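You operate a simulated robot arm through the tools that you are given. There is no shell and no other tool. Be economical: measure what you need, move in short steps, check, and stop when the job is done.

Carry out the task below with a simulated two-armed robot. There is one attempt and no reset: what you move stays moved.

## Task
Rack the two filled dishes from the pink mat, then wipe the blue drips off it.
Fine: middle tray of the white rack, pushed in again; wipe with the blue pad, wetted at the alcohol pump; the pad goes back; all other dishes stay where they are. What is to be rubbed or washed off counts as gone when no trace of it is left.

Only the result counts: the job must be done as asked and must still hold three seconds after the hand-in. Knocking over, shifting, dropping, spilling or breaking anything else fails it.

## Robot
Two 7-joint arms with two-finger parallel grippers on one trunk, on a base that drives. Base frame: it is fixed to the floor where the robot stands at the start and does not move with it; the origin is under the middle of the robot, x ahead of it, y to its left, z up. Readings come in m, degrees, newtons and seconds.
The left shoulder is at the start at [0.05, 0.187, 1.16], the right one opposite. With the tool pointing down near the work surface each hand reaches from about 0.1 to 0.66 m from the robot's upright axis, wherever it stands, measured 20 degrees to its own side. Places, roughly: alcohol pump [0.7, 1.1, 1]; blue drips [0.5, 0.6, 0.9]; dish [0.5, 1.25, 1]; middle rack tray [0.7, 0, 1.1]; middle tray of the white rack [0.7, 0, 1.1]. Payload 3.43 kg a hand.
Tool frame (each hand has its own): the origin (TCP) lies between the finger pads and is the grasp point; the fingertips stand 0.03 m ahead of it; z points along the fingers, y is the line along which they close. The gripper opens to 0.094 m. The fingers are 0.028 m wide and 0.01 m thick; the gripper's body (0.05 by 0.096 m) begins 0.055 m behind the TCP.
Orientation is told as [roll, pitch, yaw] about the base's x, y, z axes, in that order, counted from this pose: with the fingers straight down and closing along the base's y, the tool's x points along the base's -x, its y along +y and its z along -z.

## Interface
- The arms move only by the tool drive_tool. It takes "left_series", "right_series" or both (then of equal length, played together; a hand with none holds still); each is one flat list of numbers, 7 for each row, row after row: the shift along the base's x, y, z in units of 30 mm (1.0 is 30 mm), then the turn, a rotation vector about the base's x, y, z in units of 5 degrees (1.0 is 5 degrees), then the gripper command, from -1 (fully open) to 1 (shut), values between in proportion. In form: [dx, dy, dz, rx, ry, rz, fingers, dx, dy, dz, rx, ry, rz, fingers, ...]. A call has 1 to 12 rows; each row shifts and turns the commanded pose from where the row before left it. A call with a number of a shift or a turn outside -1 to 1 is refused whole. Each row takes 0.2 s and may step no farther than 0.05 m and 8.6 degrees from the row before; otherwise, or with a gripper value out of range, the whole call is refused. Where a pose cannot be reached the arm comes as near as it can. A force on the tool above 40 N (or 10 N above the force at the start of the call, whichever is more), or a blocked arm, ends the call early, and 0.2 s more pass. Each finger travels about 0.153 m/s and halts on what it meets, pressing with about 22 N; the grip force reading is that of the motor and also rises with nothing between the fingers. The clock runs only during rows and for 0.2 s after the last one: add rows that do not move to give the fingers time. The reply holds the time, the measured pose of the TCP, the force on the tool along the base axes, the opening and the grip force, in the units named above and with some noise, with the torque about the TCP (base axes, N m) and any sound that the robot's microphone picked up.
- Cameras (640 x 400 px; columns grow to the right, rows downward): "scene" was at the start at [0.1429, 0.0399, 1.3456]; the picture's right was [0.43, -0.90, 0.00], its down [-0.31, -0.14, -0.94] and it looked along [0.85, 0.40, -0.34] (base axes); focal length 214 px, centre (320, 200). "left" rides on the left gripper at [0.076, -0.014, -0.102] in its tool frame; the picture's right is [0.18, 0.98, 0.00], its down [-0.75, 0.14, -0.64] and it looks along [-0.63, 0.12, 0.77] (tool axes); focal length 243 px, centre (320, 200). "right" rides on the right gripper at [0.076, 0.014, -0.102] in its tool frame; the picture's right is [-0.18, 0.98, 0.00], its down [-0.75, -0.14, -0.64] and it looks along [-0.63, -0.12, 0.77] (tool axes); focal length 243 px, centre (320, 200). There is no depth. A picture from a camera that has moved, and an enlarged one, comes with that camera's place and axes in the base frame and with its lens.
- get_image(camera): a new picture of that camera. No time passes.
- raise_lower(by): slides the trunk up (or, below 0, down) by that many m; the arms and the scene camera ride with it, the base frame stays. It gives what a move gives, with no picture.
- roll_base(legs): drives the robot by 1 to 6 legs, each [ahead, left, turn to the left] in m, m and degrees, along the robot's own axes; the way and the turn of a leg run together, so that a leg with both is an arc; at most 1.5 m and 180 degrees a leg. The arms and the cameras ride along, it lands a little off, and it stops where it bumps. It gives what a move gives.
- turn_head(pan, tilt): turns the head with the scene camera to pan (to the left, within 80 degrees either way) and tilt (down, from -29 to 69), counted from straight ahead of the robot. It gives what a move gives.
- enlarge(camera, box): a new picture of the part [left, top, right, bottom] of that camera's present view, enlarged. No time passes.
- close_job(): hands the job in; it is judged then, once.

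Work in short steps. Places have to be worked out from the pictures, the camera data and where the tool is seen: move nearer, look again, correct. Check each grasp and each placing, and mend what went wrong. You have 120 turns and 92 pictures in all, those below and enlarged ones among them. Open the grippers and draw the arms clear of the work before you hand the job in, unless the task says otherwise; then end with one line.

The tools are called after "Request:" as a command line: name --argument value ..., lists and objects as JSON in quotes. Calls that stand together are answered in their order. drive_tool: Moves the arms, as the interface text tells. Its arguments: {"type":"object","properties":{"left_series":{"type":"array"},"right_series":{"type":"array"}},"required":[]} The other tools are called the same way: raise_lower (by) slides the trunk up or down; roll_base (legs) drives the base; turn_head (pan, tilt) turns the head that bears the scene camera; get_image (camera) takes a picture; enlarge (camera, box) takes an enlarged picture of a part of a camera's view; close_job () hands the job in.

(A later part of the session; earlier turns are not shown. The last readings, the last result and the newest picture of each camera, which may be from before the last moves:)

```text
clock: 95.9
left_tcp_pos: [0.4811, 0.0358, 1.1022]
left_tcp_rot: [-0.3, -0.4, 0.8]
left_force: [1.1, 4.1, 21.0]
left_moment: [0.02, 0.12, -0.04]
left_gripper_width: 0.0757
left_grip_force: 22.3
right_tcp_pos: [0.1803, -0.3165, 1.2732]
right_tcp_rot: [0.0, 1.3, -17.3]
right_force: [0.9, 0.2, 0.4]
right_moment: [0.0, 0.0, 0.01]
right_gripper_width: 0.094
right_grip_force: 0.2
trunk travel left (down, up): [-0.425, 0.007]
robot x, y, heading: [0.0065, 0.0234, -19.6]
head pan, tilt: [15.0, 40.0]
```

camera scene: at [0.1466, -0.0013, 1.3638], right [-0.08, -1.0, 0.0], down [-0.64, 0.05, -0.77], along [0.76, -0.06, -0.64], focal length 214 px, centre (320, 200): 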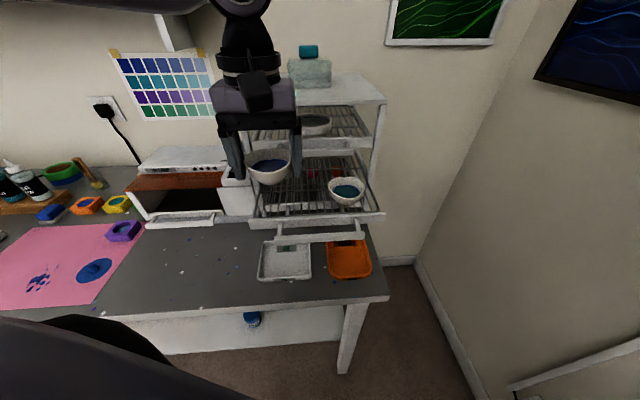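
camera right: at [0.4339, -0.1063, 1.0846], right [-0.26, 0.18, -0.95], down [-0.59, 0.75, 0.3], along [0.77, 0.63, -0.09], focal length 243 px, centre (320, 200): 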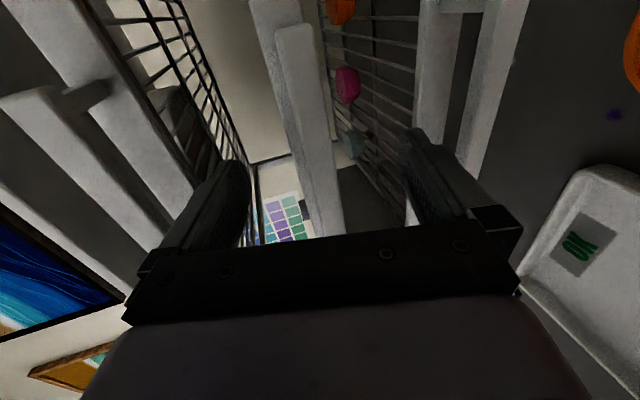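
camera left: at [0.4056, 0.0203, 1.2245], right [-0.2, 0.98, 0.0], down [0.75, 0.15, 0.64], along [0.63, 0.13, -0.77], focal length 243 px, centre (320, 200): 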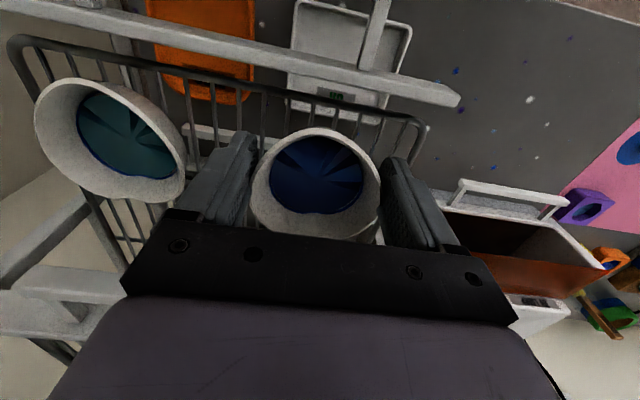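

Firm contact. Back off 2 mm, open, and lift clear.

Request:
drive_tool --left_series '[0, 0, 0.08, 0, 0, 0, 1, 0, 0, 0, 0, 0, 0, -0.7, 0, 0, 0, 0, 0, 0, -0.9, 0, 0, 0, 0, 0, 0, -0.92, 0, 0, 0.5, 0, 0, 0, -0.95, 0, 0, 0.8, 0, 0, 0, -1, 0, 0, 1, 0, 0, 0, -1, 0, 0, 1, 0, 0, 0, -1, -0.8, 0, 0, 0, 0, 0, -1, -0.8, 0, 0, 0, 0, 0, -1, -0.8, 0.5, 0, 0, 0, 0, -1, -0.8, 0.5, 0, 0, 0, 0, -1]'

Request:
enlarge --camera "scene" --box '[220, 90, 420, 290]'

```text
clock: 98.5
left_tcp_pos: [0.3847, 0.067, 1.2023]
left_tcp_rot: [-0.1, 0.0, 0.7]
left_force: [0.0, -0.7, 0.0]
left_moment: [-0.03, -0.02, -0.02]
left_gripper_width: 0.094
left_grip_force: 0.1
right_tcp_pos: [0.181, -0.3159, 1.2721]
right_tcp_rot: [-0.1, 1.3, -17.3]
right_force: [-0.2, -0.1, 0.7]
right_moment: [0.05, -0.03, 0.0]
right_gripper_width: 0.0939
right_grip_force: 0.0
trunk travel left (down, up): [-0.425, 0.007]
robot x, y, heading: [0.0069, 0.0243, -19.6]
head pan, tilt: [15.0, 40.0]
```

```text
2.00 times, centred on (320, 190) of scene
camera zoom: at [0.146, -0.0012, 1.3639], right [-0.08, -1.0, 0.0], down [-0.64, 0.05, -0.77], along [0.76, -0.06, -0.64], focal length 429 px, centre (320, 220)
```

zoom: 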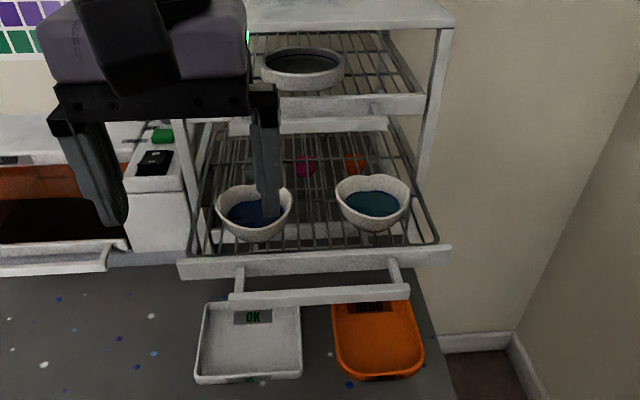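

Both dishes stand on the middle tray. Now prepare the closed left hand, pitched 45° forward, in front of the handle's middle to push the tray in.

Request:
roll_base --legs '[[0, -0.09, 0]]'

Request:
drive_tool --left_series '[-0.5, 0, 0, 0, -1, 0, 1, -0.5, 0, 0, 0, -1, 0, 1, 0, 0, 0, 0, -1, 0, 1, 0, 0, 0, 0, -1, 0, 1, 0, 0, 0, 0, -1, 0, 1, 0, 0, 0, 0, -1, 0, 1, 0, 0, 0, 0, -1, 0, 1, 0, 0, 0, 0, -1, 0, 1, 0, 0, 0, 0, -1, 0, 1]'

Request:
get_image --camera "left"

```text
clock: 99.6
left_tcp_pos: [0.3553, -0.0178, 1.2028]
left_tcp_rot: [0.1, 0.0, 0.8]
left_force: [-0.4, 0.1, -0.5]
left_moment: [0.03, -0.01, -0.02]
left_gripper_width: 0.0941
left_grip_force: 0.2
right_tcp_pos: [0.1515, -0.4007, 1.273]
right_tcp_rot: [0.0, 1.4, -17.3]
right_force: [-0.1, -0.4, 0.8]
right_moment: [0.05, -0.02, 0.0]
right_gripper_width: 0.094
right_grip_force: 0.0
trunk travel left (down, up): [-0.425, 0.007]
robot x, y, heading: [-0.0243, -0.0624, -19.5]
head pan, tilt: [15.0, 40.0]
```

```text
clock: 101.6
left_tcp_pos: [0.3318, -0.0094, 1.2036]
left_tcp_rot: [-0.9, -45.0, 1.1]
left_force: [0.2, 0.1, -1.0]
left_moment: [-0.04, -0.01, -0.05]
left_gripper_width: 0.0
left_grip_force: 21.6
left hand out of reach, approached as far as the arm can: row 9
right_tcp_pos: [0.1509, -0.4003, 1.2727]
right_tcp_rot: [-0.1, 1.4, -17.4]
right_force: [0.1, -0.4, -0.2]
right_moment: [0.01, -0.03, 0.02]
right_gripper_width: 0.0941
right_grip_force: 0.1
trunk travel left (down, up): [-0.425, 0.007]
robot x, y, heading: [-0.0244, -0.0601, -19.4]
head pan, tilt: [15.0, 40.0]
```

```text
40 pictures are left
camera left: at [0.2039, -0.0249, 1.2224], right [-0.14, 0.98, -0.14], down [0.08, 0.15, 0.99], along [0.99, 0.13, -0.1], focal length 243 px, centre (320, 200)
```

left: 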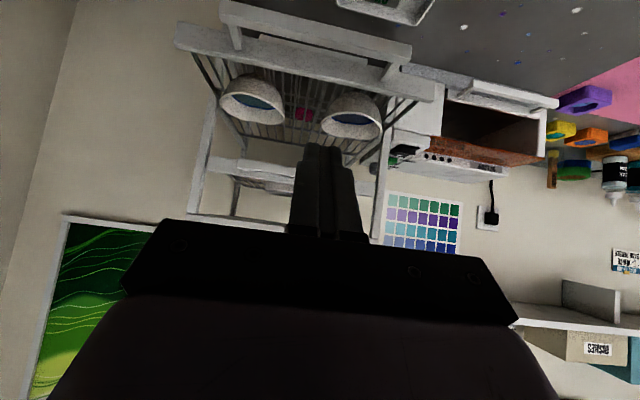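

Geometry checks out (bar predicted at row 42, seen there). Lower the fingertip to bar height.

Request:
drive_tool --left_series '[-0.2, -0.2, -1, 0, 0, 0, 1, 0, -0.2, -1, 0, 0, 0, 1, 0, 0, -1, 0, 0, 0, 1, 0, 0, -0.9, 0, 0, 0, 1]'

Request:
get_image --camera "left"

Request:
get_image --camera "scene"

```text
clock: 102.6
left_tcp_pos: [0.3635, -0.0182, 1.1168]
left_tcp_rot: [-0.7, -44.9, 1.0]
left_force: [-0.3, -0.5, 0.0]
left_moment: [-0.01, 0.0, 0.0]
left_gripper_width: 0.0
left_grip_force: 22.5
left hand out of reach, approached as far as the arm can: row 1, 2, 3, 4
right_tcp_pos: [0.1514, -0.4006, 1.2729]
right_tcp_rot: [0.1, 1.4, -17.2]
right_force: [0.5, 0.4, -0.3]
right_moment: [-0.02, -0.04, 0.01]
right_gripper_width: 0.0939
right_grip_force: 0.1
trunk travel left (down, up): [-0.425, 0.007]
robot x, y, heading: [-0.0201, -0.0606, -19.3]
head pan, tilt: [15.0, 40.0]
```

```text
39 pictures are left
camera left: at [0.2361, -0.0339, 1.1358], right [-0.14, 0.98, -0.14], down [0.08, 0.15, 0.99], along [0.99, 0.13, -0.1], focal length 243 px, centre (320, 200)
```

left: 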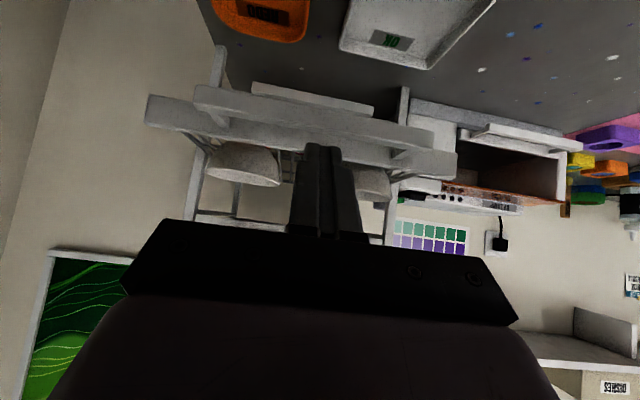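

```text
38 pictures are left
camera scene: at [0.1167, -0.0854, 1.3639], right [-0.08, -1.0, 0.0], down [-0.64, 0.05, -0.77], along [0.76, -0.06, -0.64], focal length 214 px, centre (320, 200)
```

scene: 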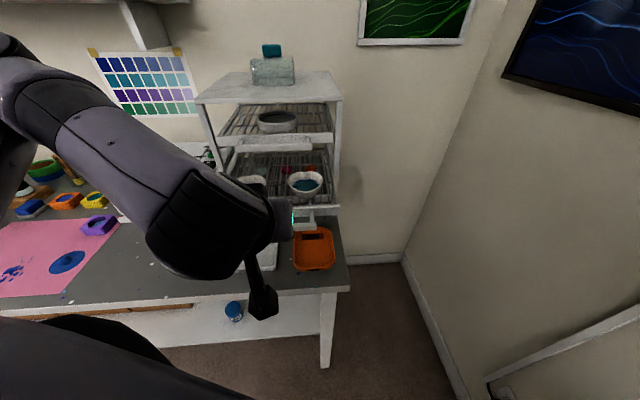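

The pose is too close to the body. Back the base 8 cm, then lower the hand.

Request:
roll_base --legs '[[-0.09, -0.03, 0]]'

Request:
drive_tool --left_series '[0.6, 0, -0.5, 0, 0, 0, 1, 0.6, 0, -0.5, 0, 0, 0, 1, 0, 0, 0, 0, 0, 0, 1]'

```text
clock: 103.7
left_tcp_pos: [0.2705, -0.018, 1.118]
left_tcp_rot: [-0.6, -45.0, 0.9]
left_force: [-0.1, 0.8, 0.8]
left_moment: [0.0, -0.01, -0.01]
left_gripper_width: 0.0003
left_grip_force: 22.0
right_tcp_pos: [0.0579, -0.3989, 1.2729]
right_tcp_rot: [0.0, 1.2, -17.4]
right_force: [-0.1, 0.0, -0.3]
right_moment: [0.02, -0.02, 0.03]
right_gripper_width: 0.0939
right_grip_force: 0.2
trunk travel left (down, up): [-0.425, 0.007]
robot x, y, heading: [-0.1145, -0.0555, -19.5]
head pan, tilt: [15.0, 40.0]
```

```text
clock: 104.5
left_tcp_pos: [0.3097, -0.0188, 1.0873]
left_tcp_rot: [-0.8, -45.0, 0.9]
left_force: [0.1, -0.3, 0.0]
left_moment: [-0.01, -0.02, 0.04]
left_gripper_width: 0.0001
left_grip_force: 21.7
right_tcp_pos: [0.0584, -0.4011, 1.2721]
right_tcp_rot: [-0.1, 1.3, -17.4]
right_force: [0.3, -0.5, 0.2]
right_moment: [0.0, 0.02, -0.02]
right_gripper_width: 0.094
right_grip_force: 0.1
trunk travel left (down, up): [-0.425, 0.007]
robot x, y, heading: [-0.1143, -0.057, -19.2]
head pan, tilt: [15.0, 40.0]
```

Reached. Advance until contact with the bar.

Request:
drive_tool --left_series '[0.5, 0, 0, 0, 0, 0, 1, 0.4, 0, 0, 0, 0, 0, 1, 0.4, 0, 0, 0, 0, 0, 1]'

Request:
get_image --camera "left"

```text
clock: 105.3
left_tcp_pos: [0.3459, -0.0189, 1.0878]
left_tcp_rot: [-0.6, -44.8, 0.8]
left_force: [0.0, -0.5, -0.1]
left_moment: [0.02, 0.01, 0.01]
left_gripper_width: 0.0
left_grip_force: 22.1
right_tcp_pos: [0.058, -0.4001, 1.2716]
right_tcp_rot: [-0.1, 1.4, -17.5]
right_force: [-0.4, 0.5, -0.2]
right_moment: [0.02, -0.01, -0.02]
right_gripper_width: 0.0936
right_grip_force: 0.1
trunk travel left (down, up): [-0.425, 0.007]
robot x, y, heading: [-0.119, -0.0624, -19.5]
head pan, tilt: [15.0, 40.0]
```

```text
37 pictures are left
camera left: at [0.2189, -0.0341, 1.1058], right [-0.14, 0.98, -0.14], down [0.08, 0.15, 0.99], along [0.99, 0.12, -0.1], focal length 243 px, centre (320, 200)
```

left: 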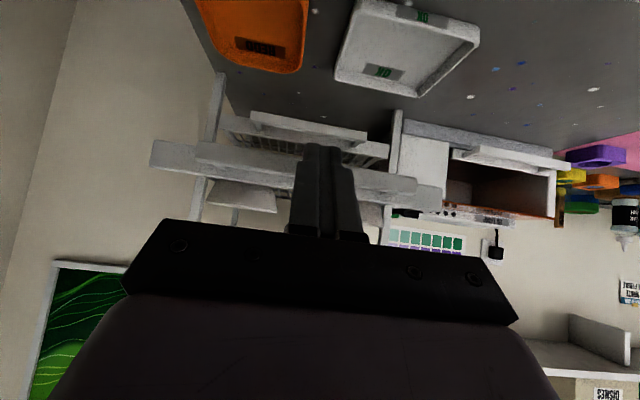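

Finger is aligned with the bar. Push in gently.

Request:
drive_tool --left_series '[0.3, 0, 0, 0, 0, 0, 1, 0.3, 0, 0, 0, 0, 0, 1, 0.3, 0, 0, 0, 0, 0, 1, 0.3, 0, 0, 0, 0, 0, 1, 0.3, 0, 0, 0, 0, 0, 1, 0.3, 0, 0, 0, 0, 0, 1]'

Request:
get_image --camera "left"

```text
clock: 106.7
left_tcp_pos: [0.3994, -0.0197, 1.0854]
left_tcp_rot: [-0.7, -44.9, 0.9]
left_force: [-0.4, -0.6, 1.8]
left_moment: [0.0, -0.03, -0.01]
left_gripper_width: 0.0
left_grip_force: 22.1
right_tcp_pos: [0.0584, -0.4004, 1.2722]
right_tcp_rot: [-0.1, 1.4, -17.4]
right_force: [-0.3, 0.2, 0.7]
right_moment: [-0.02, 0.0, -0.02]
right_gripper_width: 0.0942
right_grip_force: 0.1
trunk travel left (down, up): [-0.425, 0.007]
robot x, y, heading: [-0.1152, -0.059, -19.4]
head pan, tilt: [15.0, 40.0]
```

```text
36 pictures are left
camera left: at [0.2724, -0.0355, 1.1053], right [-0.14, 0.98, -0.14], down [0.08, 0.15, 0.99], along [0.99, 0.12, -0.1], focal length 243 px, centre (320, 200)
```

left: 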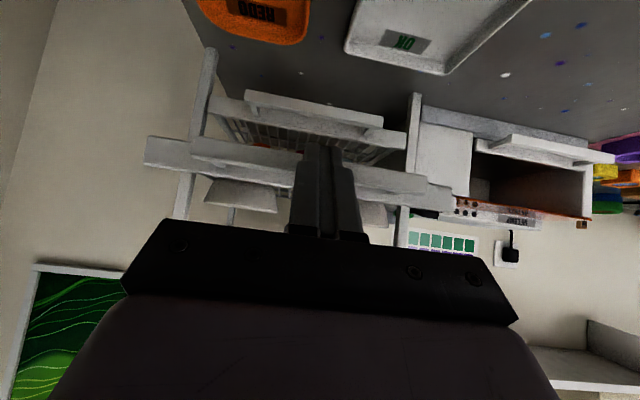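

Tray is moving with the hand (its apparent size hardly changed). Keep pushing; about 0.1 m remain.

Request:
drive_tool --left_series '[0.35, 0, 0, 0, 0, 0, 1, 0.35, 0, 0, 0, 0, 0, 1, 0.35, 0, 0, 0, 0, 0, 1, 0.35, 0, 0, 0, 0, 0, 1, 0.35, 0, 0, 0, 0, 0, 1, 0.35, 0, 0, 0, 0, 0, 1, 0.35, 0, 0, 0, 0, 0, 1, 0.35, 0, 0, 0, 0, 0, 1]'

Request:
get_image --camera "left"

Request:
get_image --camera "scene"

```text
clock: 108.5
left_tcp_pos: [0.4844, -0.0183, 1.0883]
left_tcp_rot: [-0.7, -44.7, 0.9]
left_force: [1.8, -0.9, -0.4]
left_moment: [0.02, -0.01, -0.03]
left_gripper_width: 0.0001
left_grip_force: 21.9
right_tcp_pos: [0.0593, -0.4011, 1.2721]
right_tcp_rot: [-0.1, 1.4, -17.5]
right_force: [0.0, -0.4, -0.5]
right_moment: [0.01, 0.01, -0.02]
right_gripper_width: 0.0941
right_grip_force: 0.0
trunk travel left (down, up): [-0.425, 0.007]
robot x, y, heading: [-0.1181, -0.0612, -19.5]
head pan, tilt: [15.0, 40.0]
```

```text
35 pictures are left
camera left: at [0.3583, -0.0347, 1.1066], right [-0.14, 0.98, -0.14], down [0.08, 0.15, 0.99], along [0.99, 0.12, -0.1], focal length 243 px, centre (320, 200)
```

left: 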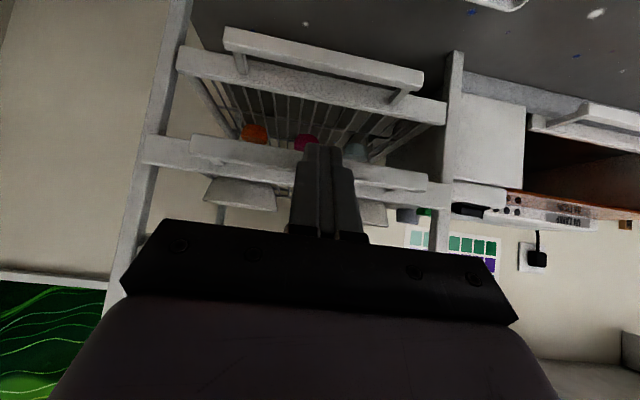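

```text
34 pictures are left
camera scene: at [0.0247, -0.0856, 1.3638], right [-0.08, -1.0, 0.0], down [-0.64, 0.05, -0.77], along [0.76, -0.06, -0.64], focal length 214 px, centre (320, 200)
```

scene: 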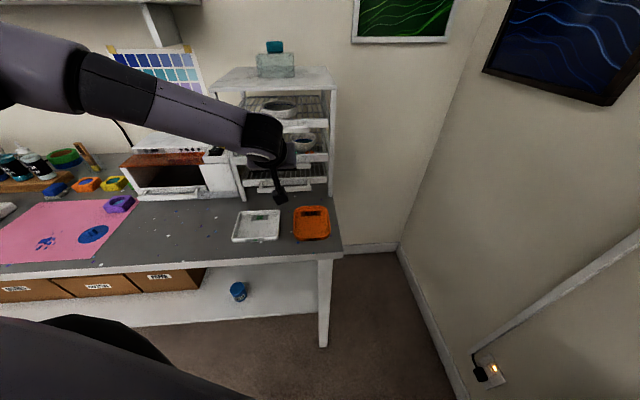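

About 2 cm remain. Push in small steps until it stops.

Request:
drive_tool --left_series '[0.25, 0, 0, 0, 0, 0, 1, 0.25, 0, 0, 0, 0, 0, 1, 0.2, 0, 0, 0, 0, 0, 1]'

Request:
drive_tool --left_series '[0.15, 0, 0, 0, 0, 0, 1, 0.1, 0, 0, 0, 0, 0, 1]'

Request:
enlarge --camera "left" --box '[100, 0, 500, 250]'

```text
clock: 109.3
left_tcp_pos: [0.505, -0.0185, 1.0861]
left_tcp_rot: [-0.7, -44.9, 0.9]
left_force: [-3.2, 0.5, 1.4]
left_moment: [0.02, 0.0, 0.03]
left_gripper_width: 0.0004
left_grip_force: 22.1
right_tcp_pos: [0.0582, -0.4001, 1.2713]
right_tcp_rot: [-0.1, 1.4, -17.5]
right_force: [-0.8, -0.2, -0.2]
right_moment: [0.0, 0.04, 0.0]
right_gripper_width: 0.094
right_grip_force: 0.1
trunk travel left (down, up): [-0.425, 0.007]
robot x, y, heading: [-0.119, -0.0608, -19.7]
head pan, tilt: [15.0, 40.0]
```

```text
clock: 109.9
left_tcp_pos: [0.5072, -0.0194, 1.089]
left_tcp_rot: [-0.7, -45.1, 0.8]
left_force: [-26.1, 1.0, 2.7]
left_moment: [0.03, 0.46, 0.35]
left_gripper_width: 0.0001
left_grip_force: 21.9
right_tcp_pos: [0.0539, -0.4001, 1.2738]
right_tcp_rot: [0.0, 1.1, -17.4]
right_force: [0.0, -0.2, 0.3]
right_moment: [0.02, -0.01, -0.02]
right_gripper_width: 0.0939
right_grip_force: 0.0
trunk travel left (down, up): [-0.425, 0.007]
robot x, y, heading: [-0.1174, -0.0581, -19.6]
head pan, tilt: [15.0, 40.0]
```

```text
1.60 times, centred on (300, 125) of left
camera zoom: at [0.3803, -0.0344, 1.1079], right [-0.13, 0.98, -0.14], down [0.08, 0.15, 0.99], along [0.99, 0.12, -0.1], focal length 388 px, centre (352, 320)
```

zoom: 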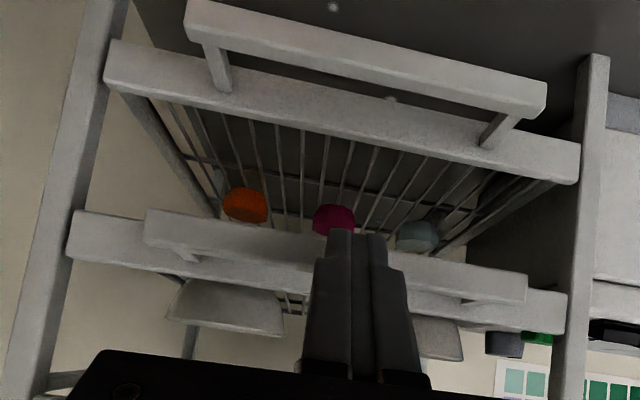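

26 N stop and panel flush: tray is fully in. Retract, straighten the hand, and turn the base back toward the mat.

Request:
drive_tool --left_series '[-0.8, 0, 0, 0, 0, 0, 1, -1, 0, 0, 0, 0, 0, 1, -1, 0, 0, 0, 0, 0, 1, 0, 0, 0.5, 0, 1, 0, 0, 0, 0, 0.5, 0, 1, 0, -1, 0, 0, 0.5, 0, 1, 0, -1, 0, 0, 0.5, 0, 1, 0, -1, 0, 0, 0.5, 0, 1, 0, -1, 0, 0, 0.5, 0, 1, 0, -1, 0, 0, 0, 0, 1, 0, -1, 0, 0, 0, 0, 1, 0, -1, 0, 0, 0, 0, 1, 0, -1]'

Request:
roll_base --legs '[[0, 0, 19.5], [0, 0.6, 0]]'

Request:
turn_head --pan 20 --tilt 40

Request:
get_image --camera "scene"

```text
clock: 112.5
left_tcp_pos: [0.4292, -0.0189, 1.177]
left_tcp_rot: [0.1, 0.3, 0.6]
left_force: [0.6, 0.1, 0.2]
left_moment: [-0.02, 0.01, 0.03]
left_gripper_width: 0.0938
left_grip_force: 0.0
right_tcp_pos: [0.0584, -0.4003, 1.2725]
right_tcp_rot: [-0.1, 1.4, -17.4]
right_force: [0.1, -0.4, 0.0]
right_moment: [-0.02, -0.04, -0.01]
right_gripper_width: 0.0938
right_grip_force: 0.0
trunk travel left (down, up): [-0.425, 0.007]
robot x, y, heading: [-0.1153, -0.0583, -19.6]
head pan, tilt: [15.0, 40.0]
```

```text
clock: 117.0
left_tcp_pos: [0.3839, 0.7691, 1.1761]
left_tcp_rot: [-0.1, -0.1, 19.9]
left_force: [-0.3, -0.4, -0.3]
left_moment: [-0.02, 0.02, 0.01]
left_gripper_width: 0.0941
left_grip_force: 0.1
right_tcp_pos: [0.1627, 0.2866, 1.2724]
right_tcp_rot: [-0.2, 1.4, 1.8]
right_force: [0.3, 0.0, 0.6]
right_moment: [-0.01, 0.04, 0.03]
right_gripper_width: 0.0939
right_grip_force: 0.0
trunk travel left (down, up): [-0.425, 0.007]
robot x, y, heading: [-0.1157, 0.5495, 0.2]
head pan, tilt: [15.0, 40.0]
```

```text
clock: 117.7
left_tcp_pos: [0.3844, 0.7682, 1.1761]
left_tcp_rot: [-0.1, 0.0, 19.8]
left_force: [0.2, -0.3, -0.4]
left_moment: [-0.01, 0.0, 0.01]
left_gripper_width: 0.0942
left_grip_force: 0.0
right_tcp_pos: [0.1609, 0.285, 1.2722]
right_tcp_rot: [-0.1, 1.4, 1.9]
right_force: [-0.2, -0.1, 0.2]
right_moment: [0.02, 0.03, 0.03]
right_gripper_width: 0.0942
right_grip_force: 0.0
trunk travel left (down, up): [-0.425, 0.007]
robot x, y, heading: [-0.1114, 0.5512, -0.3]
head pan, tilt: [20.0, 40.0]
```

```text
32 pictures are left
camera scene: at [0.0235, 0.5783, 1.3639], right [0.34, -0.94, 0.0], down [-0.6, -0.22, -0.77], along [0.72, 0.26, -0.64], focal length 214 px, centre (320, 200)
```

scene: 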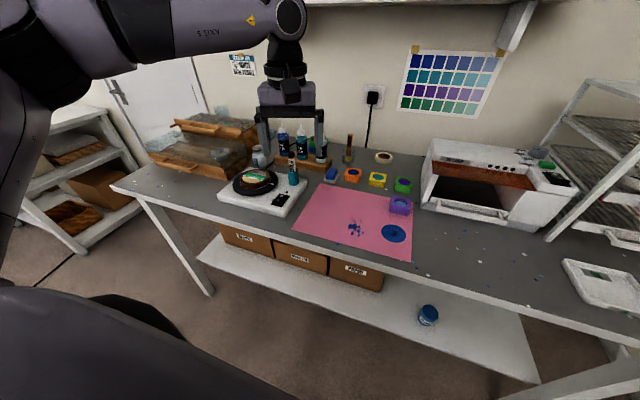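

Tray done. Next the blue pad, estimated at (0.662,0.763,0.935). Drive forward/left, square the hand, lower the trunk and look.

Request:
drive_tool --left_series '[0, -0.8, 0, 0, 0, -1, -1, 0, -0.8, 0, 0, 0, -1, -1, 0, -0.7, 0, 0, 0, -1, -1, 0, -0.4, 0, 0, 0, -1, -1]'

Request:
roll_base --legs '[[0.18, 0.08, 0]]'

Request:
raise_lower --by -0.13

Request:
get_image --camera "left"

```text
clock: 118.7
left_tcp_pos: [0.351, 0.7233, 1.1678]
left_tcp_rot: [-0.1, 0.0, -0.1]
left_force: [0.0, 0.0, -0.1]
left_moment: [0.0, -0.01, 0.0]
left_gripper_width: 0.0941
left_grip_force: 0.1
left hand out of reach, approached as far as the arm can: row 1, 2, 3, 4
right_tcp_pos: [0.1619, 0.2862, 1.2722]
right_tcp_rot: [-0.1, 1.4, 1.8]
right_force: [0.6, -0.2, -0.1]
right_moment: [0.02, -0.01, 0.0]
right_gripper_width: 0.0938
right_grip_force: 0.1
trunk travel left (down, up): [-0.425, 0.007]
robot x, y, heading: [-0.1154, 0.5522, -0.1]
head pan, tilt: [20.0, 40.0]
```

```text
clock: 120.2
left_tcp_pos: [0.5286, 0.8079, 1.1669]
left_tcp_rot: [0.0, 0.0, 0.4]
left_force: [0.0, -0.8, 0.4]
left_moment: [-0.03, 0.03, -0.04]
left_gripper_width: 0.094
left_grip_force: 0.0
right_tcp_pos: [0.3393, 0.3688, 1.2727]
right_tcp_rot: [0.0, 1.4, 2.3]
right_force: [0.8, 0.3, -0.8]
right_moment: [-0.02, 0.03, -0.03]
right_gripper_width: 0.0938
right_grip_force: 0.1
trunk travel left (down, up): [-0.425, 0.007]
robot x, y, heading: [0.063, 0.628, 0.1]
head pan, tilt: [20.0, 40.0]
```

```text
clock: 121.8
left_tcp_pos: [0.5278, 0.8085, 1.0374]
left_tcp_rot: [-0.2, 0.0, 0.3]
left_force: [-0.4, 0.5, 0.4]
left_moment: [0.0, 0.01, 0.03]
left_gripper_width: 0.094
left_grip_force: 0.2
right_tcp_pos: [0.3397, 0.3694, 1.1416]
right_tcp_rot: [-0.1, 1.4, 2.3]
right_force: [-0.6, 0.5, -0.6]
right_moment: [-0.01, 0.0, -0.01]
right_gripper_width: 0.0937
right_grip_force: 0.2
trunk travel left (down, up): [-0.295, 0.137]
robot x, y, heading: [0.0583, 0.6292, 0.4]
head pan, tilt: [20.0, 40.0]
```

```text
31 pictures are left
camera left: at [0.45, 0.7924, 1.1403], right [-0.19, 0.98, 0.0], down [0.75, 0.15, 0.64], along [0.63, 0.12, -0.77], focal length 243 px, centre (320, 200)
```

left: 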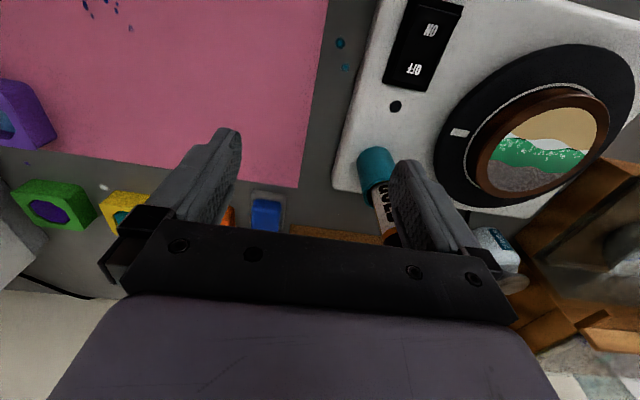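

Pad visible at ≈(0.655,0.766). Move right away from the pen, then forward for a closer look.

Request:
drive_tool --left_series '[0, -0.8, 0, 0, 0, 0, -1, 0, -0.6, 0, 0, 0, 0, -1, 0.8, 0, 0, 0, 0, 0, -1, 0.8, 0, 0, 0, 0, 0, -1, 0.8, 0, 0, 0, 0, 0, -1, 0, 0, 0, 0, 0, 0, -1]'

Request:
get_image --camera "left"

```text
clock: 123.2
left_tcp_pos: [0.5481, 0.8254, 1.0294]
left_tcp_rot: [-0.2, 0.1, 0.2]
left_force: [-12.3, -1.6, 1.8]
left_moment: [-0.04, 0.35, 0.6]
left_gripper_width: 0.0932
left_grip_force: 0.1
left hand out of reach, approached as far as the arm can: row 1, 2, 3, 4, 5
right_tcp_pos: [0.3372, 0.3674, 1.1431]
right_tcp_rot: [0.0, 1.3, 2.2]
right_force: [-0.4, -0.7, -0.4]
right_moment: [0.02, 0.02, -0.03]
right_gripper_width: 0.0938
right_grip_force: 0.0
trunk travel left (down, up): [-0.295, 0.137]
robot x, y, heading: [0.0607, 0.6295, 0.3]
head pan, tilt: [20.0, 40.0]
```

```text
30 pictures are left
camera left: at [0.4715, 0.811, 1.1323], right [-0.19, 0.98, 0.0], down [0.75, 0.15, 0.64], along [0.63, 0.12, -0.77], focal length 243 px, centre (320, 200)
```

left: 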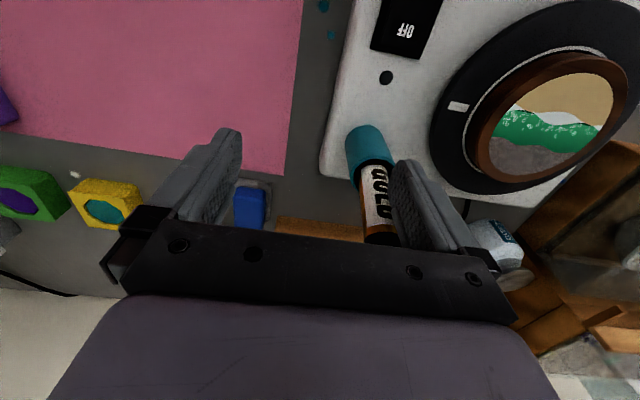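

The arm drifted left at its limit and a finger touches the marker (−12 N). Back straight off immediately and check.

Request:
drive_tool --left_series '[-0.7, 0, 0, 0, 0, 0, -1, -0.7, 0, 0, 0, 0, 0, -1, 0, 0, 1, 0, 0, 0, -1, 0, 0, 1, 0, 0, 0, -1, 0, 0, 1, 0, 0, 0, -1, 0, 0, 1, 0, 0, 0, -1]'

Request:
get_image --camera "left"

```text
clock: 124.6
left_tcp_pos: [0.5047, 0.8316, 1.1438]
left_tcp_rot: [-0.1, 0.0, 0.4]
left_force: [-1.4, 0.3, 0.7]
left_moment: [0.0, 0.02, 0.01]
left_gripper_width: 0.0939
left_grip_force: 0.0
left hand out of reach, approached as far as the arm can: row 6
right_tcp_pos: [0.3404, 0.3695, 1.1423]
right_tcp_rot: [-0.1, 1.3, 2.2]
right_force: [0.0, -0.5, 0.0]
right_moment: [0.02, 0.01, 0.03]
right_gripper_width: 0.0939
right_grip_force: 0.0
trunk travel left (down, up): [-0.295, 0.137]
robot x, y, heading: [0.058, 0.6287, -0.1]
head pan, tilt: [20.0, 40.0]
```

```text
29 pictures are left
camera left: at [0.4276, 0.8164, 1.246], right [-0.19, 0.98, 0.0], down [0.75, 0.15, 0.64], along [0.63, 0.12, -0.77], focal length 243 px, centre (320, 200)
```

left: 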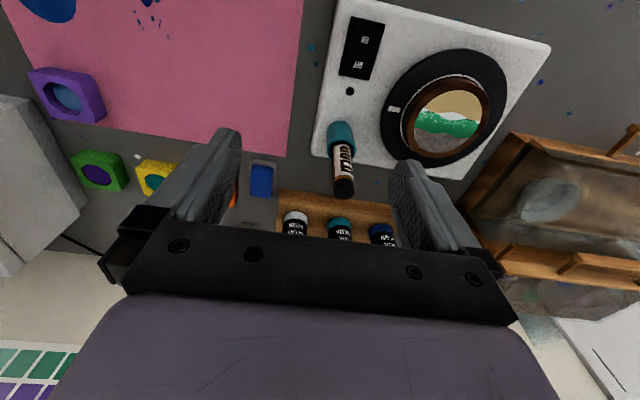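

The marker still stands in its cup. The arm needs ~0.2 m lateral offset, so shift the base right 8 cm and forward 3 cm, then approach the pad.

Request:
roll_base --legs '[[0, -0.08, 0], [0.03, 0, 0]]'

Request:
drive_tool --left_series '[0, 0, -0.8, 0, 0, 0, -1, 0, 0, -0.8, 0, 0, 0, -1, 0.5, 0.2, -0.8, 0, 0, 0, -1, 0.5, 0.2, -0.8, 0, 0, 0, -1]'

Request:
get_image --camera "left"

```text
clock: 126.1
left_tcp_pos: [0.5351, 0.7512, 1.1422]
left_tcp_rot: [-0.1, 0.0, 0.4]
left_force: [0.5, 0.0, -0.2]
left_moment: [0.02, 0.06, 0.02]
left_gripper_width: 0.0939
left_grip_force: 0.1
right_tcp_pos: [0.3687, 0.2875, 1.1417]
right_tcp_rot: [0.0, 1.4, 2.4]
right_force: [0.3, -0.7, 0.1]
right_moment: [0.0, 0.01, 0.01]
right_gripper_width: 0.0941
right_grip_force: 0.1
trunk travel left (down, up): [-0.295, 0.137]
robot x, y, heading: [0.0895, 0.5466, 0.3]
head pan, tilt: [20.0, 40.0]
```

```text
clock: 127.1
left_tcp_pos: [0.5649, 0.7652, 1.0497]
left_tcp_rot: [-0.2, -0.1, 0.3]
left_force: [0.5, -0.1, 0.5]
left_moment: [0.0, 0.0, 0.04]
left_gripper_width: 0.0941
left_grip_force: 0.0
right_tcp_pos: [0.3697, 0.288, 1.1429]
right_tcp_rot: [-0.2, 1.5, 2.4]
right_force: [0.4, -0.3, 0.5]
right_moment: [0.0, 0.02, 0.0]
right_gripper_width: 0.094
right_grip_force: 0.0
trunk travel left (down, up): [-0.295, 0.137]
robot x, y, heading: [0.0919, 0.5475, 0.5]
head pan, tilt: [20.0, 40.0]
```

```text
28 pictures are left
camera left: at [0.487, 0.751, 1.1516], right [-0.19, 0.98, 0.0], down [0.75, 0.15, 0.64], along [0.63, 0.12, -0.77], focal length 243 px, centre (320, 200)
```

left: 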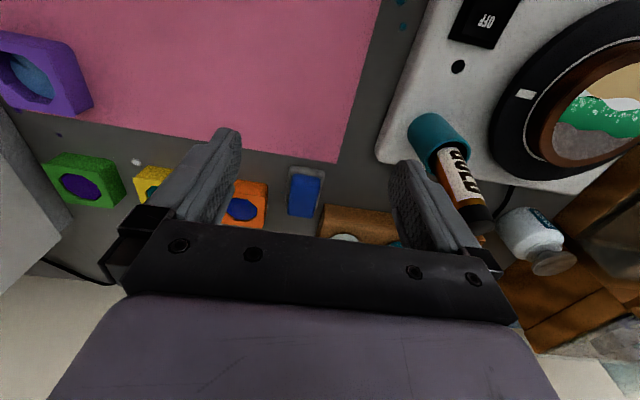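

Pad confirmed at (0.662,0.766). Move forward above it with the gripper narrowed to ~65 mm.

Request:
drive_tool --left_series '[0.8, 0, 0, 0, 0, 0, -0.4, 0.8, 0, 0, 0, 0, 0, -0.4, 0.8, 0, 0, 0, 0, 0, -0.4, 0.8, 0, -0.4, 0, 0, 0, -0.4, 0, 0, -0.6, 0, 0, 0, -0.4]'

Request:
get_image --camera "left"

```text
clock: 128.3
left_tcp_pos: [0.6184, 0.795, 1.0095]
left_tcp_rot: [-0.2, -0.2, 0.4]
left_force: [-0.4, -1.1, 0.2]
left_moment: [0.02, 0.0, -0.01]
left_gripper_width: 0.066
left_grip_force: 0.1
left hand out of reach, approached as far as the arm can: row 2, 3, 4
right_tcp_pos: [0.369, 0.2874, 1.1421]
right_tcp_rot: [-0.2, 1.3, 2.4]
right_force: [0.5, 0.1, 0.3]
right_moment: [0.04, 0.02, 0.01]
right_gripper_width: 0.0942
right_grip_force: 0.0
trunk travel left (down, up): [-0.295, 0.137]
robot x, y, heading: [0.091, 0.5517, 0.1]
head pan, tilt: [20.0, 40.0]
```

```text
27 pictures are left
camera left: at [0.5412, 0.7799, 1.1126], right [-0.19, 0.98, 0.0], down [0.75, 0.15, 0.64], along [0.63, 0.12, -0.77], focal length 243 px, centre (320, 200)
```

left: 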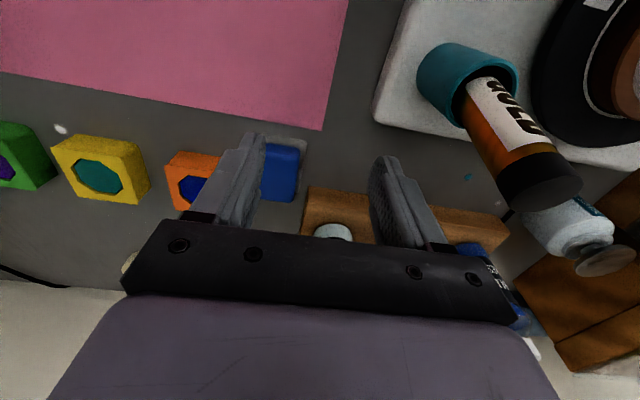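

At its limit again. Raise trunk 8 cm (better wrist height for reach), after pulling back to a reachable pose, then advance while lowering.

Request:
drive_tool --left_series '[-0.8, -0.4, 0.3, 0, 0, 0, -0.4, -0.6, -0.5, 0.3, 0, 0, 0, -0.4]'

Request:
raise_lower --by 0.08

Request:
drive_tool --left_series '[0, 0, -0.9, 0, 0, 0, -0.4, 0, 0, -0.9, 0, 0, 0, -0.4, 0, 0, -0.9, 0, 0, 0, -0.4, 0, 0, -0.9, 0, 0, 0, -0.4]'

Request:
drive_tool --left_series '[0.5, 0, 0, 0, 0, 0, -0.4, 0.5, 0, 0, 0, 0, 0, -0.4, 0.5, 0, 0, 0, 0, 0, -0.4, 0.5, 0, 0, 0, 0, 0, -0.4]'

```text
clock: 128.9
left_tcp_pos: [0.575, 0.768, 1.029]
left_tcp_rot: [-0.2, -0.1, 0.5]
left_force: [0.4, 0.0, 0.4]
left_moment: [0.01, -0.02, 0.03]
left_gripper_width: 0.0658
left_grip_force: 0.1
right_tcp_pos: [0.3701, 0.2873, 1.1428]
right_tcp_rot: [0.0, 1.4, 2.4]
right_force: [-1.0, -0.3, 0.0]
right_moment: [0.0, 0.0, 0.01]
right_gripper_width: 0.094
right_grip_force: 0.1
trunk travel left (down, up): [-0.295, 0.137]
robot x, y, heading: [0.0873, 0.5529, 0.4]
head pan, tilt: [20.0, 40.0]
```

```text
clock: 130.1
left_tcp_pos: [0.5763, 0.769, 1.1078]
left_tcp_rot: [-0.1, 0.0, 0.3]
left_force: [0.2, -0.1, 0.1]
left_moment: [-0.02, 0.04, 0.02]
left_gripper_width: 0.0658
left_grip_force: 0.0
right_tcp_pos: [0.369, 0.2886, 1.222]
right_tcp_rot: [-0.2, 1.4, 2.4]
right_force: [-0.4, -0.4, 0.1]
right_moment: [-0.01, 0.02, -0.01]
right_gripper_width: 0.094
right_grip_force: 0.1
trunk travel left (down, up): [-0.375, 0.057]
robot x, y, heading: [0.0892, 0.5498, 0.1]
head pan, tilt: [20.0, 40.0]
```

```text
clock: 131.1
left_tcp_pos: [0.5745, 0.7693, 0.999]
left_tcp_rot: [-0.1, 0.0, 0.4]
left_force: [-0.1, -0.7, 0.1]
left_moment: [-0.02, 0.01, 0.01]
left_gripper_width: 0.0659
left_grip_force: 0.1
right_tcp_pos: [0.3699, 0.2877, 1.2226]
right_tcp_rot: [-0.1, 1.4, 2.4]
right_force: [0.1, 0.2, 1.0]
right_moment: [-0.02, -0.04, -0.04]
right_gripper_width: 0.0939
right_grip_force: 0.0
trunk travel left (down, up): [-0.375, 0.057]
robot x, y, heading: [0.09, 0.5478, 0.3]
head pan, tilt: [20.0, 40.0]
```

```text
clock: 132.1
left_tcp_pos: [0.6098, 0.7878, 1.0057]
left_tcp_rot: [-0.2, -0.1, 0.3]
left_force: [0.3, 0.0, -0.5]
left_moment: [0.04, -0.02, 0.01]
left_gripper_width: 0.0656
left_grip_force: 0.1
left hand out of reach, approached as far as the arm can: row 2, 3, 4
right_tcp_pos: [0.3693, 0.287, 1.2209]
right_tcp_rot: [-0.1, 1.4, 2.4]
right_force: [-0.1, 0.4, 1.0]
right_moment: [0.0, 0.04, 0.02]
right_gripper_width: 0.0943
right_grip_force: 0.0
trunk travel left (down, up): [-0.375, 0.057]
robot x, y, heading: [0.0897, 0.5508, 0.0]
head pan, tilt: [20.0, 40.0]
```

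Reach is simply short by ~5 cm. Pull the hand back a bit and drive the base 6 cm further forward (it stops if it bumps).

Request:
drive_tool --left_series '[-0.9, -0.4, 0.5, 0, 0, 0, -0.4, -0.9, -0.3, 0.5, 0, 0, 0, -0.4]'

Request:
roll_base --legs '[[0.06, 0, 0]]'

Request:
raise_lower --by -0.1

```text
clock: 132.7
left_tcp_pos: [0.5532, 0.7672, 1.0342]
left_tcp_rot: [-0.2, 0.0, 0.5]
left_force: [-0.8, -0.3, 0.4]
left_moment: [0.0, -0.03, 0.01]
left_gripper_width: 0.066
left_grip_force: 0.1
right_tcp_pos: [0.3691, 0.2868, 1.2219]
right_tcp_rot: [0.0, 1.3, 2.4]
right_force: [-0.5, 0.4, -0.4]
right_moment: [0.0, -0.02, -0.01]
right_gripper_width: 0.094
right_grip_force: 0.0
trunk travel left (down, up): [-0.375, 0.057]
robot x, y, heading: [0.0885, 0.5506, 0.2]
head pan, tilt: [20.0, 40.0]
```

```text
clock: 133.7
left_tcp_pos: [0.5988, 0.7666, 1.0341]
left_tcp_rot: [-0.3, 0.0, 0.5]
left_force: [-0.3, -0.5, -0.2]
left_moment: [0.02, 0.0, 0.03]
left_gripper_width: 0.0659
left_grip_force: 0.0
right_tcp_pos: [0.4139, 0.2881, 1.2219]
right_tcp_rot: [-0.1, 1.5, 2.3]
right_force: [-0.4, 0.3, 0.3]
right_moment: [0.01, 0.02, -0.04]
right_gripper_width: 0.0941
right_grip_force: 0.2
trunk travel left (down, up): [-0.375, 0.057]
robot x, y, heading: [0.1364, 0.5494, 0.1]
head pan, tilt: [20.0, 40.0]
stopped in leg 1: the robot was blocked; the commanded pose is now the measured one
```

```text
clock: 135.1
left_tcp_pos: [0.6021, 0.7667, 0.9351]
left_tcp_rot: [-0.1, 0.0, 0.5]
left_force: [0.2, 0.6, -0.2]
left_moment: [0.03, -0.03, 0.03]
left_gripper_width: 0.0657
left_grip_force: 0.1
right_tcp_pos: [0.4148, 0.2879, 1.122]
right_tcp_rot: [-0.1, 1.6, 2.3]
right_force: [0.6, 0.8, -0.1]
right_moment: [0.03, 0.03, -0.02]
right_gripper_width: 0.0941
right_grip_force: 0.1
trunk travel left (down, up): [-0.275, 0.157]
robot x, y, heading: [0.1398, 0.5491, 0.3]
head pan, tilt: [20.0, 40.0]
```

Blocked at x=0.137, fine. Raise the hand off the surface and look at the pad.

Request:
drive_tool --left_series '[0, 0, 1, 0, 0, 0, -0.4, 0, 0, 1, 0, 0, 0, -0.4]'

Request:
get_image --camera "left"

Request:
get_image --camera "scene"

```text
clock: 135.7
left_tcp_pos: [0.6011, 0.7657, 0.9949]
left_tcp_rot: [-0.1, 0.1, 0.6]
left_force: [0.2, -0.1, -0.2]
left_moment: [-0.01, 0.01, -0.02]
left_gripper_width: 0.0657
left_grip_force: 0.0
right_tcp_pos: [0.416, 0.288, 1.1209]
right_tcp_rot: [0.0, 1.5, 2.2]
right_force: [0.4, 0.6, 0.3]
right_moment: [0.0, -0.01, -0.01]
right_gripper_width: 0.0937
right_grip_force: 0.1
trunk travel left (down, up): [-0.275, 0.157]
robot x, y, heading: [0.1326, 0.5495, 0.0]
head pan, tilt: [20.0, 40.0]
```

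```text
26 pictures are left
camera left: at [0.5234, 0.7502, 1.0973], right [-0.19, 0.98, 0.0], down [0.75, 0.15, 0.64], along [0.63, 0.12, -0.77], focal length 243 px, centre (320, 200)
```

left: 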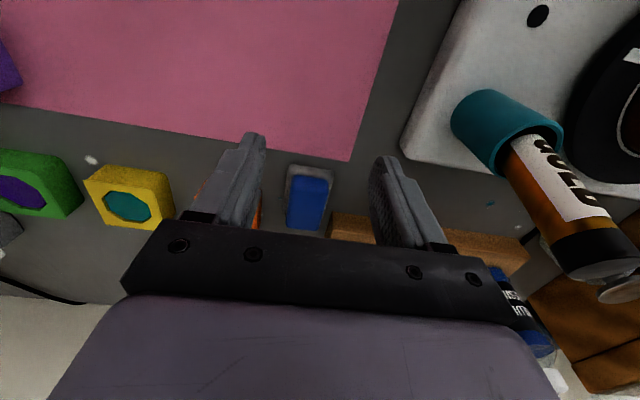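

```text
25 pictures are left
camera scene: at [0.2743, 0.5796, 1.2139], right [0.35, -0.94, 0.0], down [-0.6, -0.22, -0.77], along [0.72, 0.27, -0.64], focal length 214 px, centre (320, 200)
```

scene: 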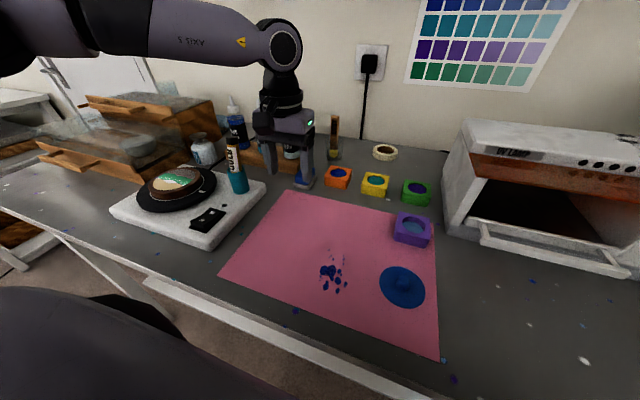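

Zoom in on the pad and its base before gripping.

Request:
enlarge --camera "scene" --box '[260, 140, 380, 215]'

Request:
enlarge --camera "left" --box '[240, 130, 400, 250]'

```text
5.33 times, centred on (320, 178) of scene
camera zoom: at [0.2743, 0.5796, 1.2139], right [0.35, -0.94, 0.0], down [-0.6, -0.22, -0.77], along [0.72, 0.27, -0.64], focal length 1144 px, centre (320, 320)
```

zoom: 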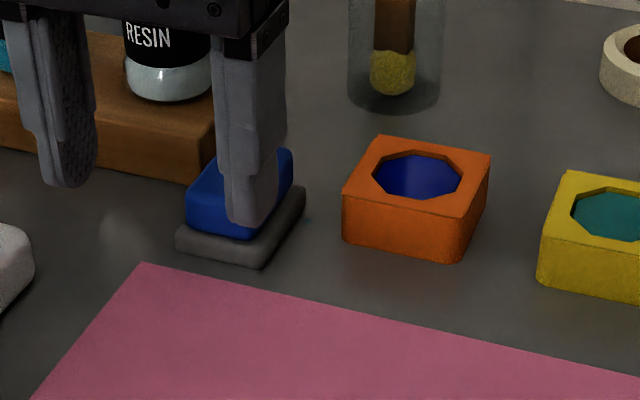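

```text
3.33 times, centred on (320, 190) of left
camera zoom: at [0.5234, 0.7502, 1.0973], right [-0.19, 0.98, 0.0], down [0.75, 0.15, 0.64], along [0.63, 0.12, -0.77], focal length 809 px, centre (320, 233)
```

zoom: 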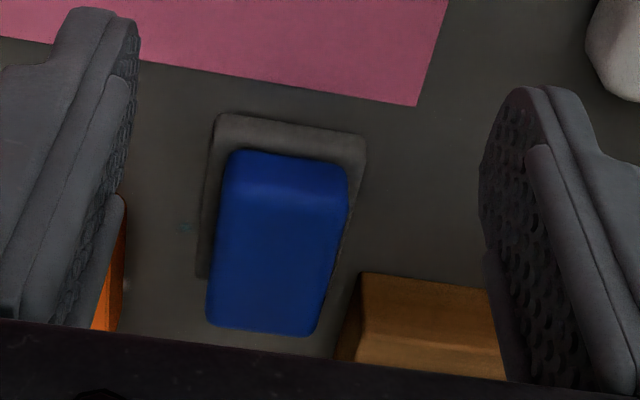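

A blue block on a slightly larger grey base. Advance over it at this height with 55 mm opening, then descend to z≈0.948.

Request:
drive_tool --left_series '[0.7, 0, 0, 0, 0, 0, -0.2, 0.7, 0, 0, 0, 0, 0, -0.2, 0.5, 0, 0, 0, 0, 0, -0.2, 0, 0, -0.7, 0, 0, 0, -0.2, 0, 0, 0, 0, 0, 0, -0.2]'

Request:
enlarge --camera "left" --box '[200, 80, 440, 250]'

```text
clock: 136.9
left_tcp_pos: [0.65, 0.773, 0.9723]
left_tcp_rot: [0.0, 0.0, 0.4]
left_force: [0.3, 0.0, -0.4]
left_moment: [0.02, 0.01, 0.04]
left_gripper_width: 0.0561
left_grip_force: 0.0
left hand out of reach, approached as far as the arm can: row 3
right_tcp_pos: [0.4163, 0.2877, 1.1217]
right_tcp_rot: [-0.1, 1.5, 2.3]
right_force: [-0.6, -0.1, -0.3]
right_moment: [-0.02, -0.02, 0.03]
right_gripper_width: 0.094
right_grip_force: 0.0
trunk travel left (down, up): [-0.275, 0.157]
robot x, y, heading: [0.1376, 0.5488, 0.1]
head pan, tilt: [20.0, 40.0]
```

```text
2.35 times, centred on (320, 165) of left
camera zoom: at [0.5737, 0.7571, 1.0751], right [-0.19, 0.98, 0.0], down [0.75, 0.15, 0.64], along [0.63, 0.12, -0.77], focal length 571 px, centre (320, 282)
```

zoom: 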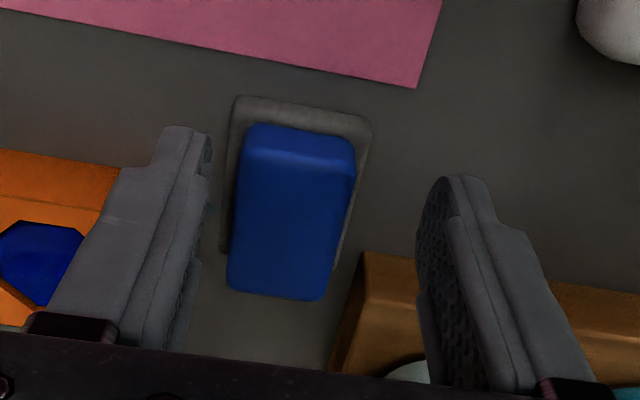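

Slide 7 mm right, and descend to 0.95.

Request:
drive_tool --left_series '[0, -0.25, -0.3, 0, 0, 0, -0.2, 0.15, 0, -0.3, 0, 0, 0, -0.2, 0.1, 0, -0.15, 0, 0, 0, -0.2, 0, 0, 0, 0, 0, 0, -0.2]'

Request:
enlarge --camera "left" --box '[200, 80, 440, 250]'

Request:
enlarge --camera "scene" --box '[260, 140, 380, 215]'

```text
clock: 137.9
left_tcp_pos: [0.6506, 0.7698, 0.9502]
left_tcp_rot: [-0.2, 0.0, 0.4]
left_force: [-0.7, -0.6, -0.1]
left_moment: [-0.01, -0.03, 0.01]
left_gripper_width: 0.0565
left_grip_force: 0.1
left hand out of reach, approached as far as the arm can: row 1, 2
right_tcp_pos: [0.4156, 0.2873, 1.1211]
right_tcp_rot: [-0.1, 1.6, 2.4]
right_force: [0.9, -0.5, -0.5]
right_moment: [-0.04, 0.0, 0.02]
right_gripper_width: 0.094
right_grip_force: 0.1
trunk travel left (down, up): [-0.275, 0.157]
robot x, y, heading: [0.1376, 0.5506, 0.2]
head pan, tilt: [20.0, 40.0]
```

```text
2.35 times, centred on (320, 165) of left
camera zoom: at [0.5737, 0.7557, 1.0523], right [-0.19, 0.98, 0.0], down [0.75, 0.15, 0.64], along [0.63, 0.12, -0.77], focal length 571 px, centre (320, 282)
```

zoom: 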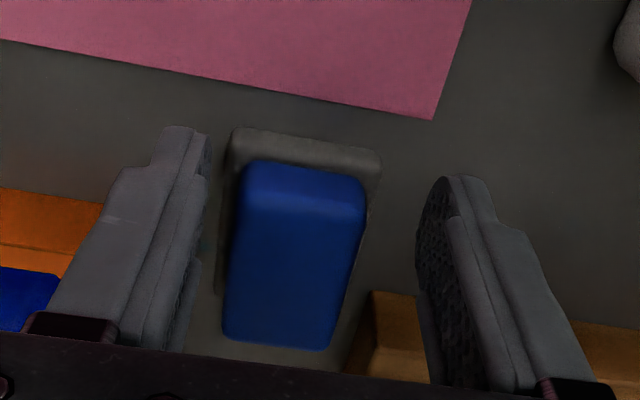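

```text
5.33 times, centred on (320, 178) of scene
camera zoom: at [0.2745, 0.5798, 1.2139], right [0.35, -0.94, 0.0], down [-0.6, -0.22, -0.77], along [0.72, 0.27, -0.64], focal length 1144 px, centre (320, 320)
```

zoom: 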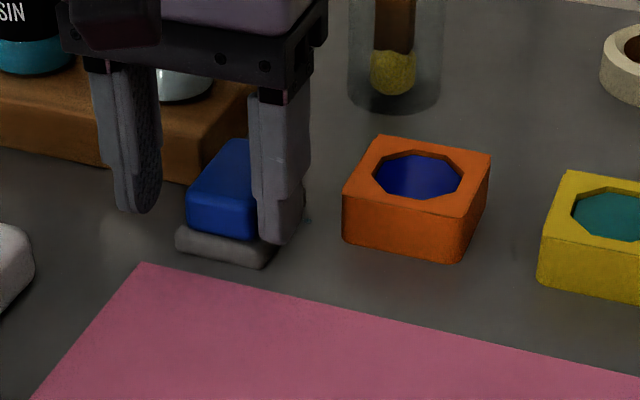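

Pad lies between the fingers; shift 4 mm right and close.

Request:
drive_tool --left_series '[0.1, -0.15, -0.05, 0, 0, 0, -0.2, 0, 0, 0, 0, 0, 0, 0.1, 0, 0, 0, 0, 0, 0, 0.6, 0, 0, 0, 0, 0, 0, 1, 0, 0, 0, 0, 0, 0, 1]'

```text
clock: 139.1
left_tcp_pos: [0.6493, 0.7701, 0.9484]
left_tcp_rot: [-0.1, 0.1, 0.5]
left_force: [0.0, 0.7, 0.0]
left_moment: [-0.02, 0.0, -0.04]
left_gripper_width: 0.0335
left_grip_force: 22.6
left hand out of reach, approached as far as the arm can: row 1
right_tcp_pos: [0.4154, 0.2876, 1.1218]
right_tcp_rot: [0.0, 1.5, 2.3]
right_force: [0.0, 0.0, 0.0]
right_moment: [0.03, -0.05, -0.02]
right_gripper_width: 0.0943
right_grip_force: 0.0
trunk travel left (down, up): [-0.275, 0.157]
robot x, y, heading: [0.1381, 0.5522, 0.3]
head pan, tilt: [20.0, 40.0]
```

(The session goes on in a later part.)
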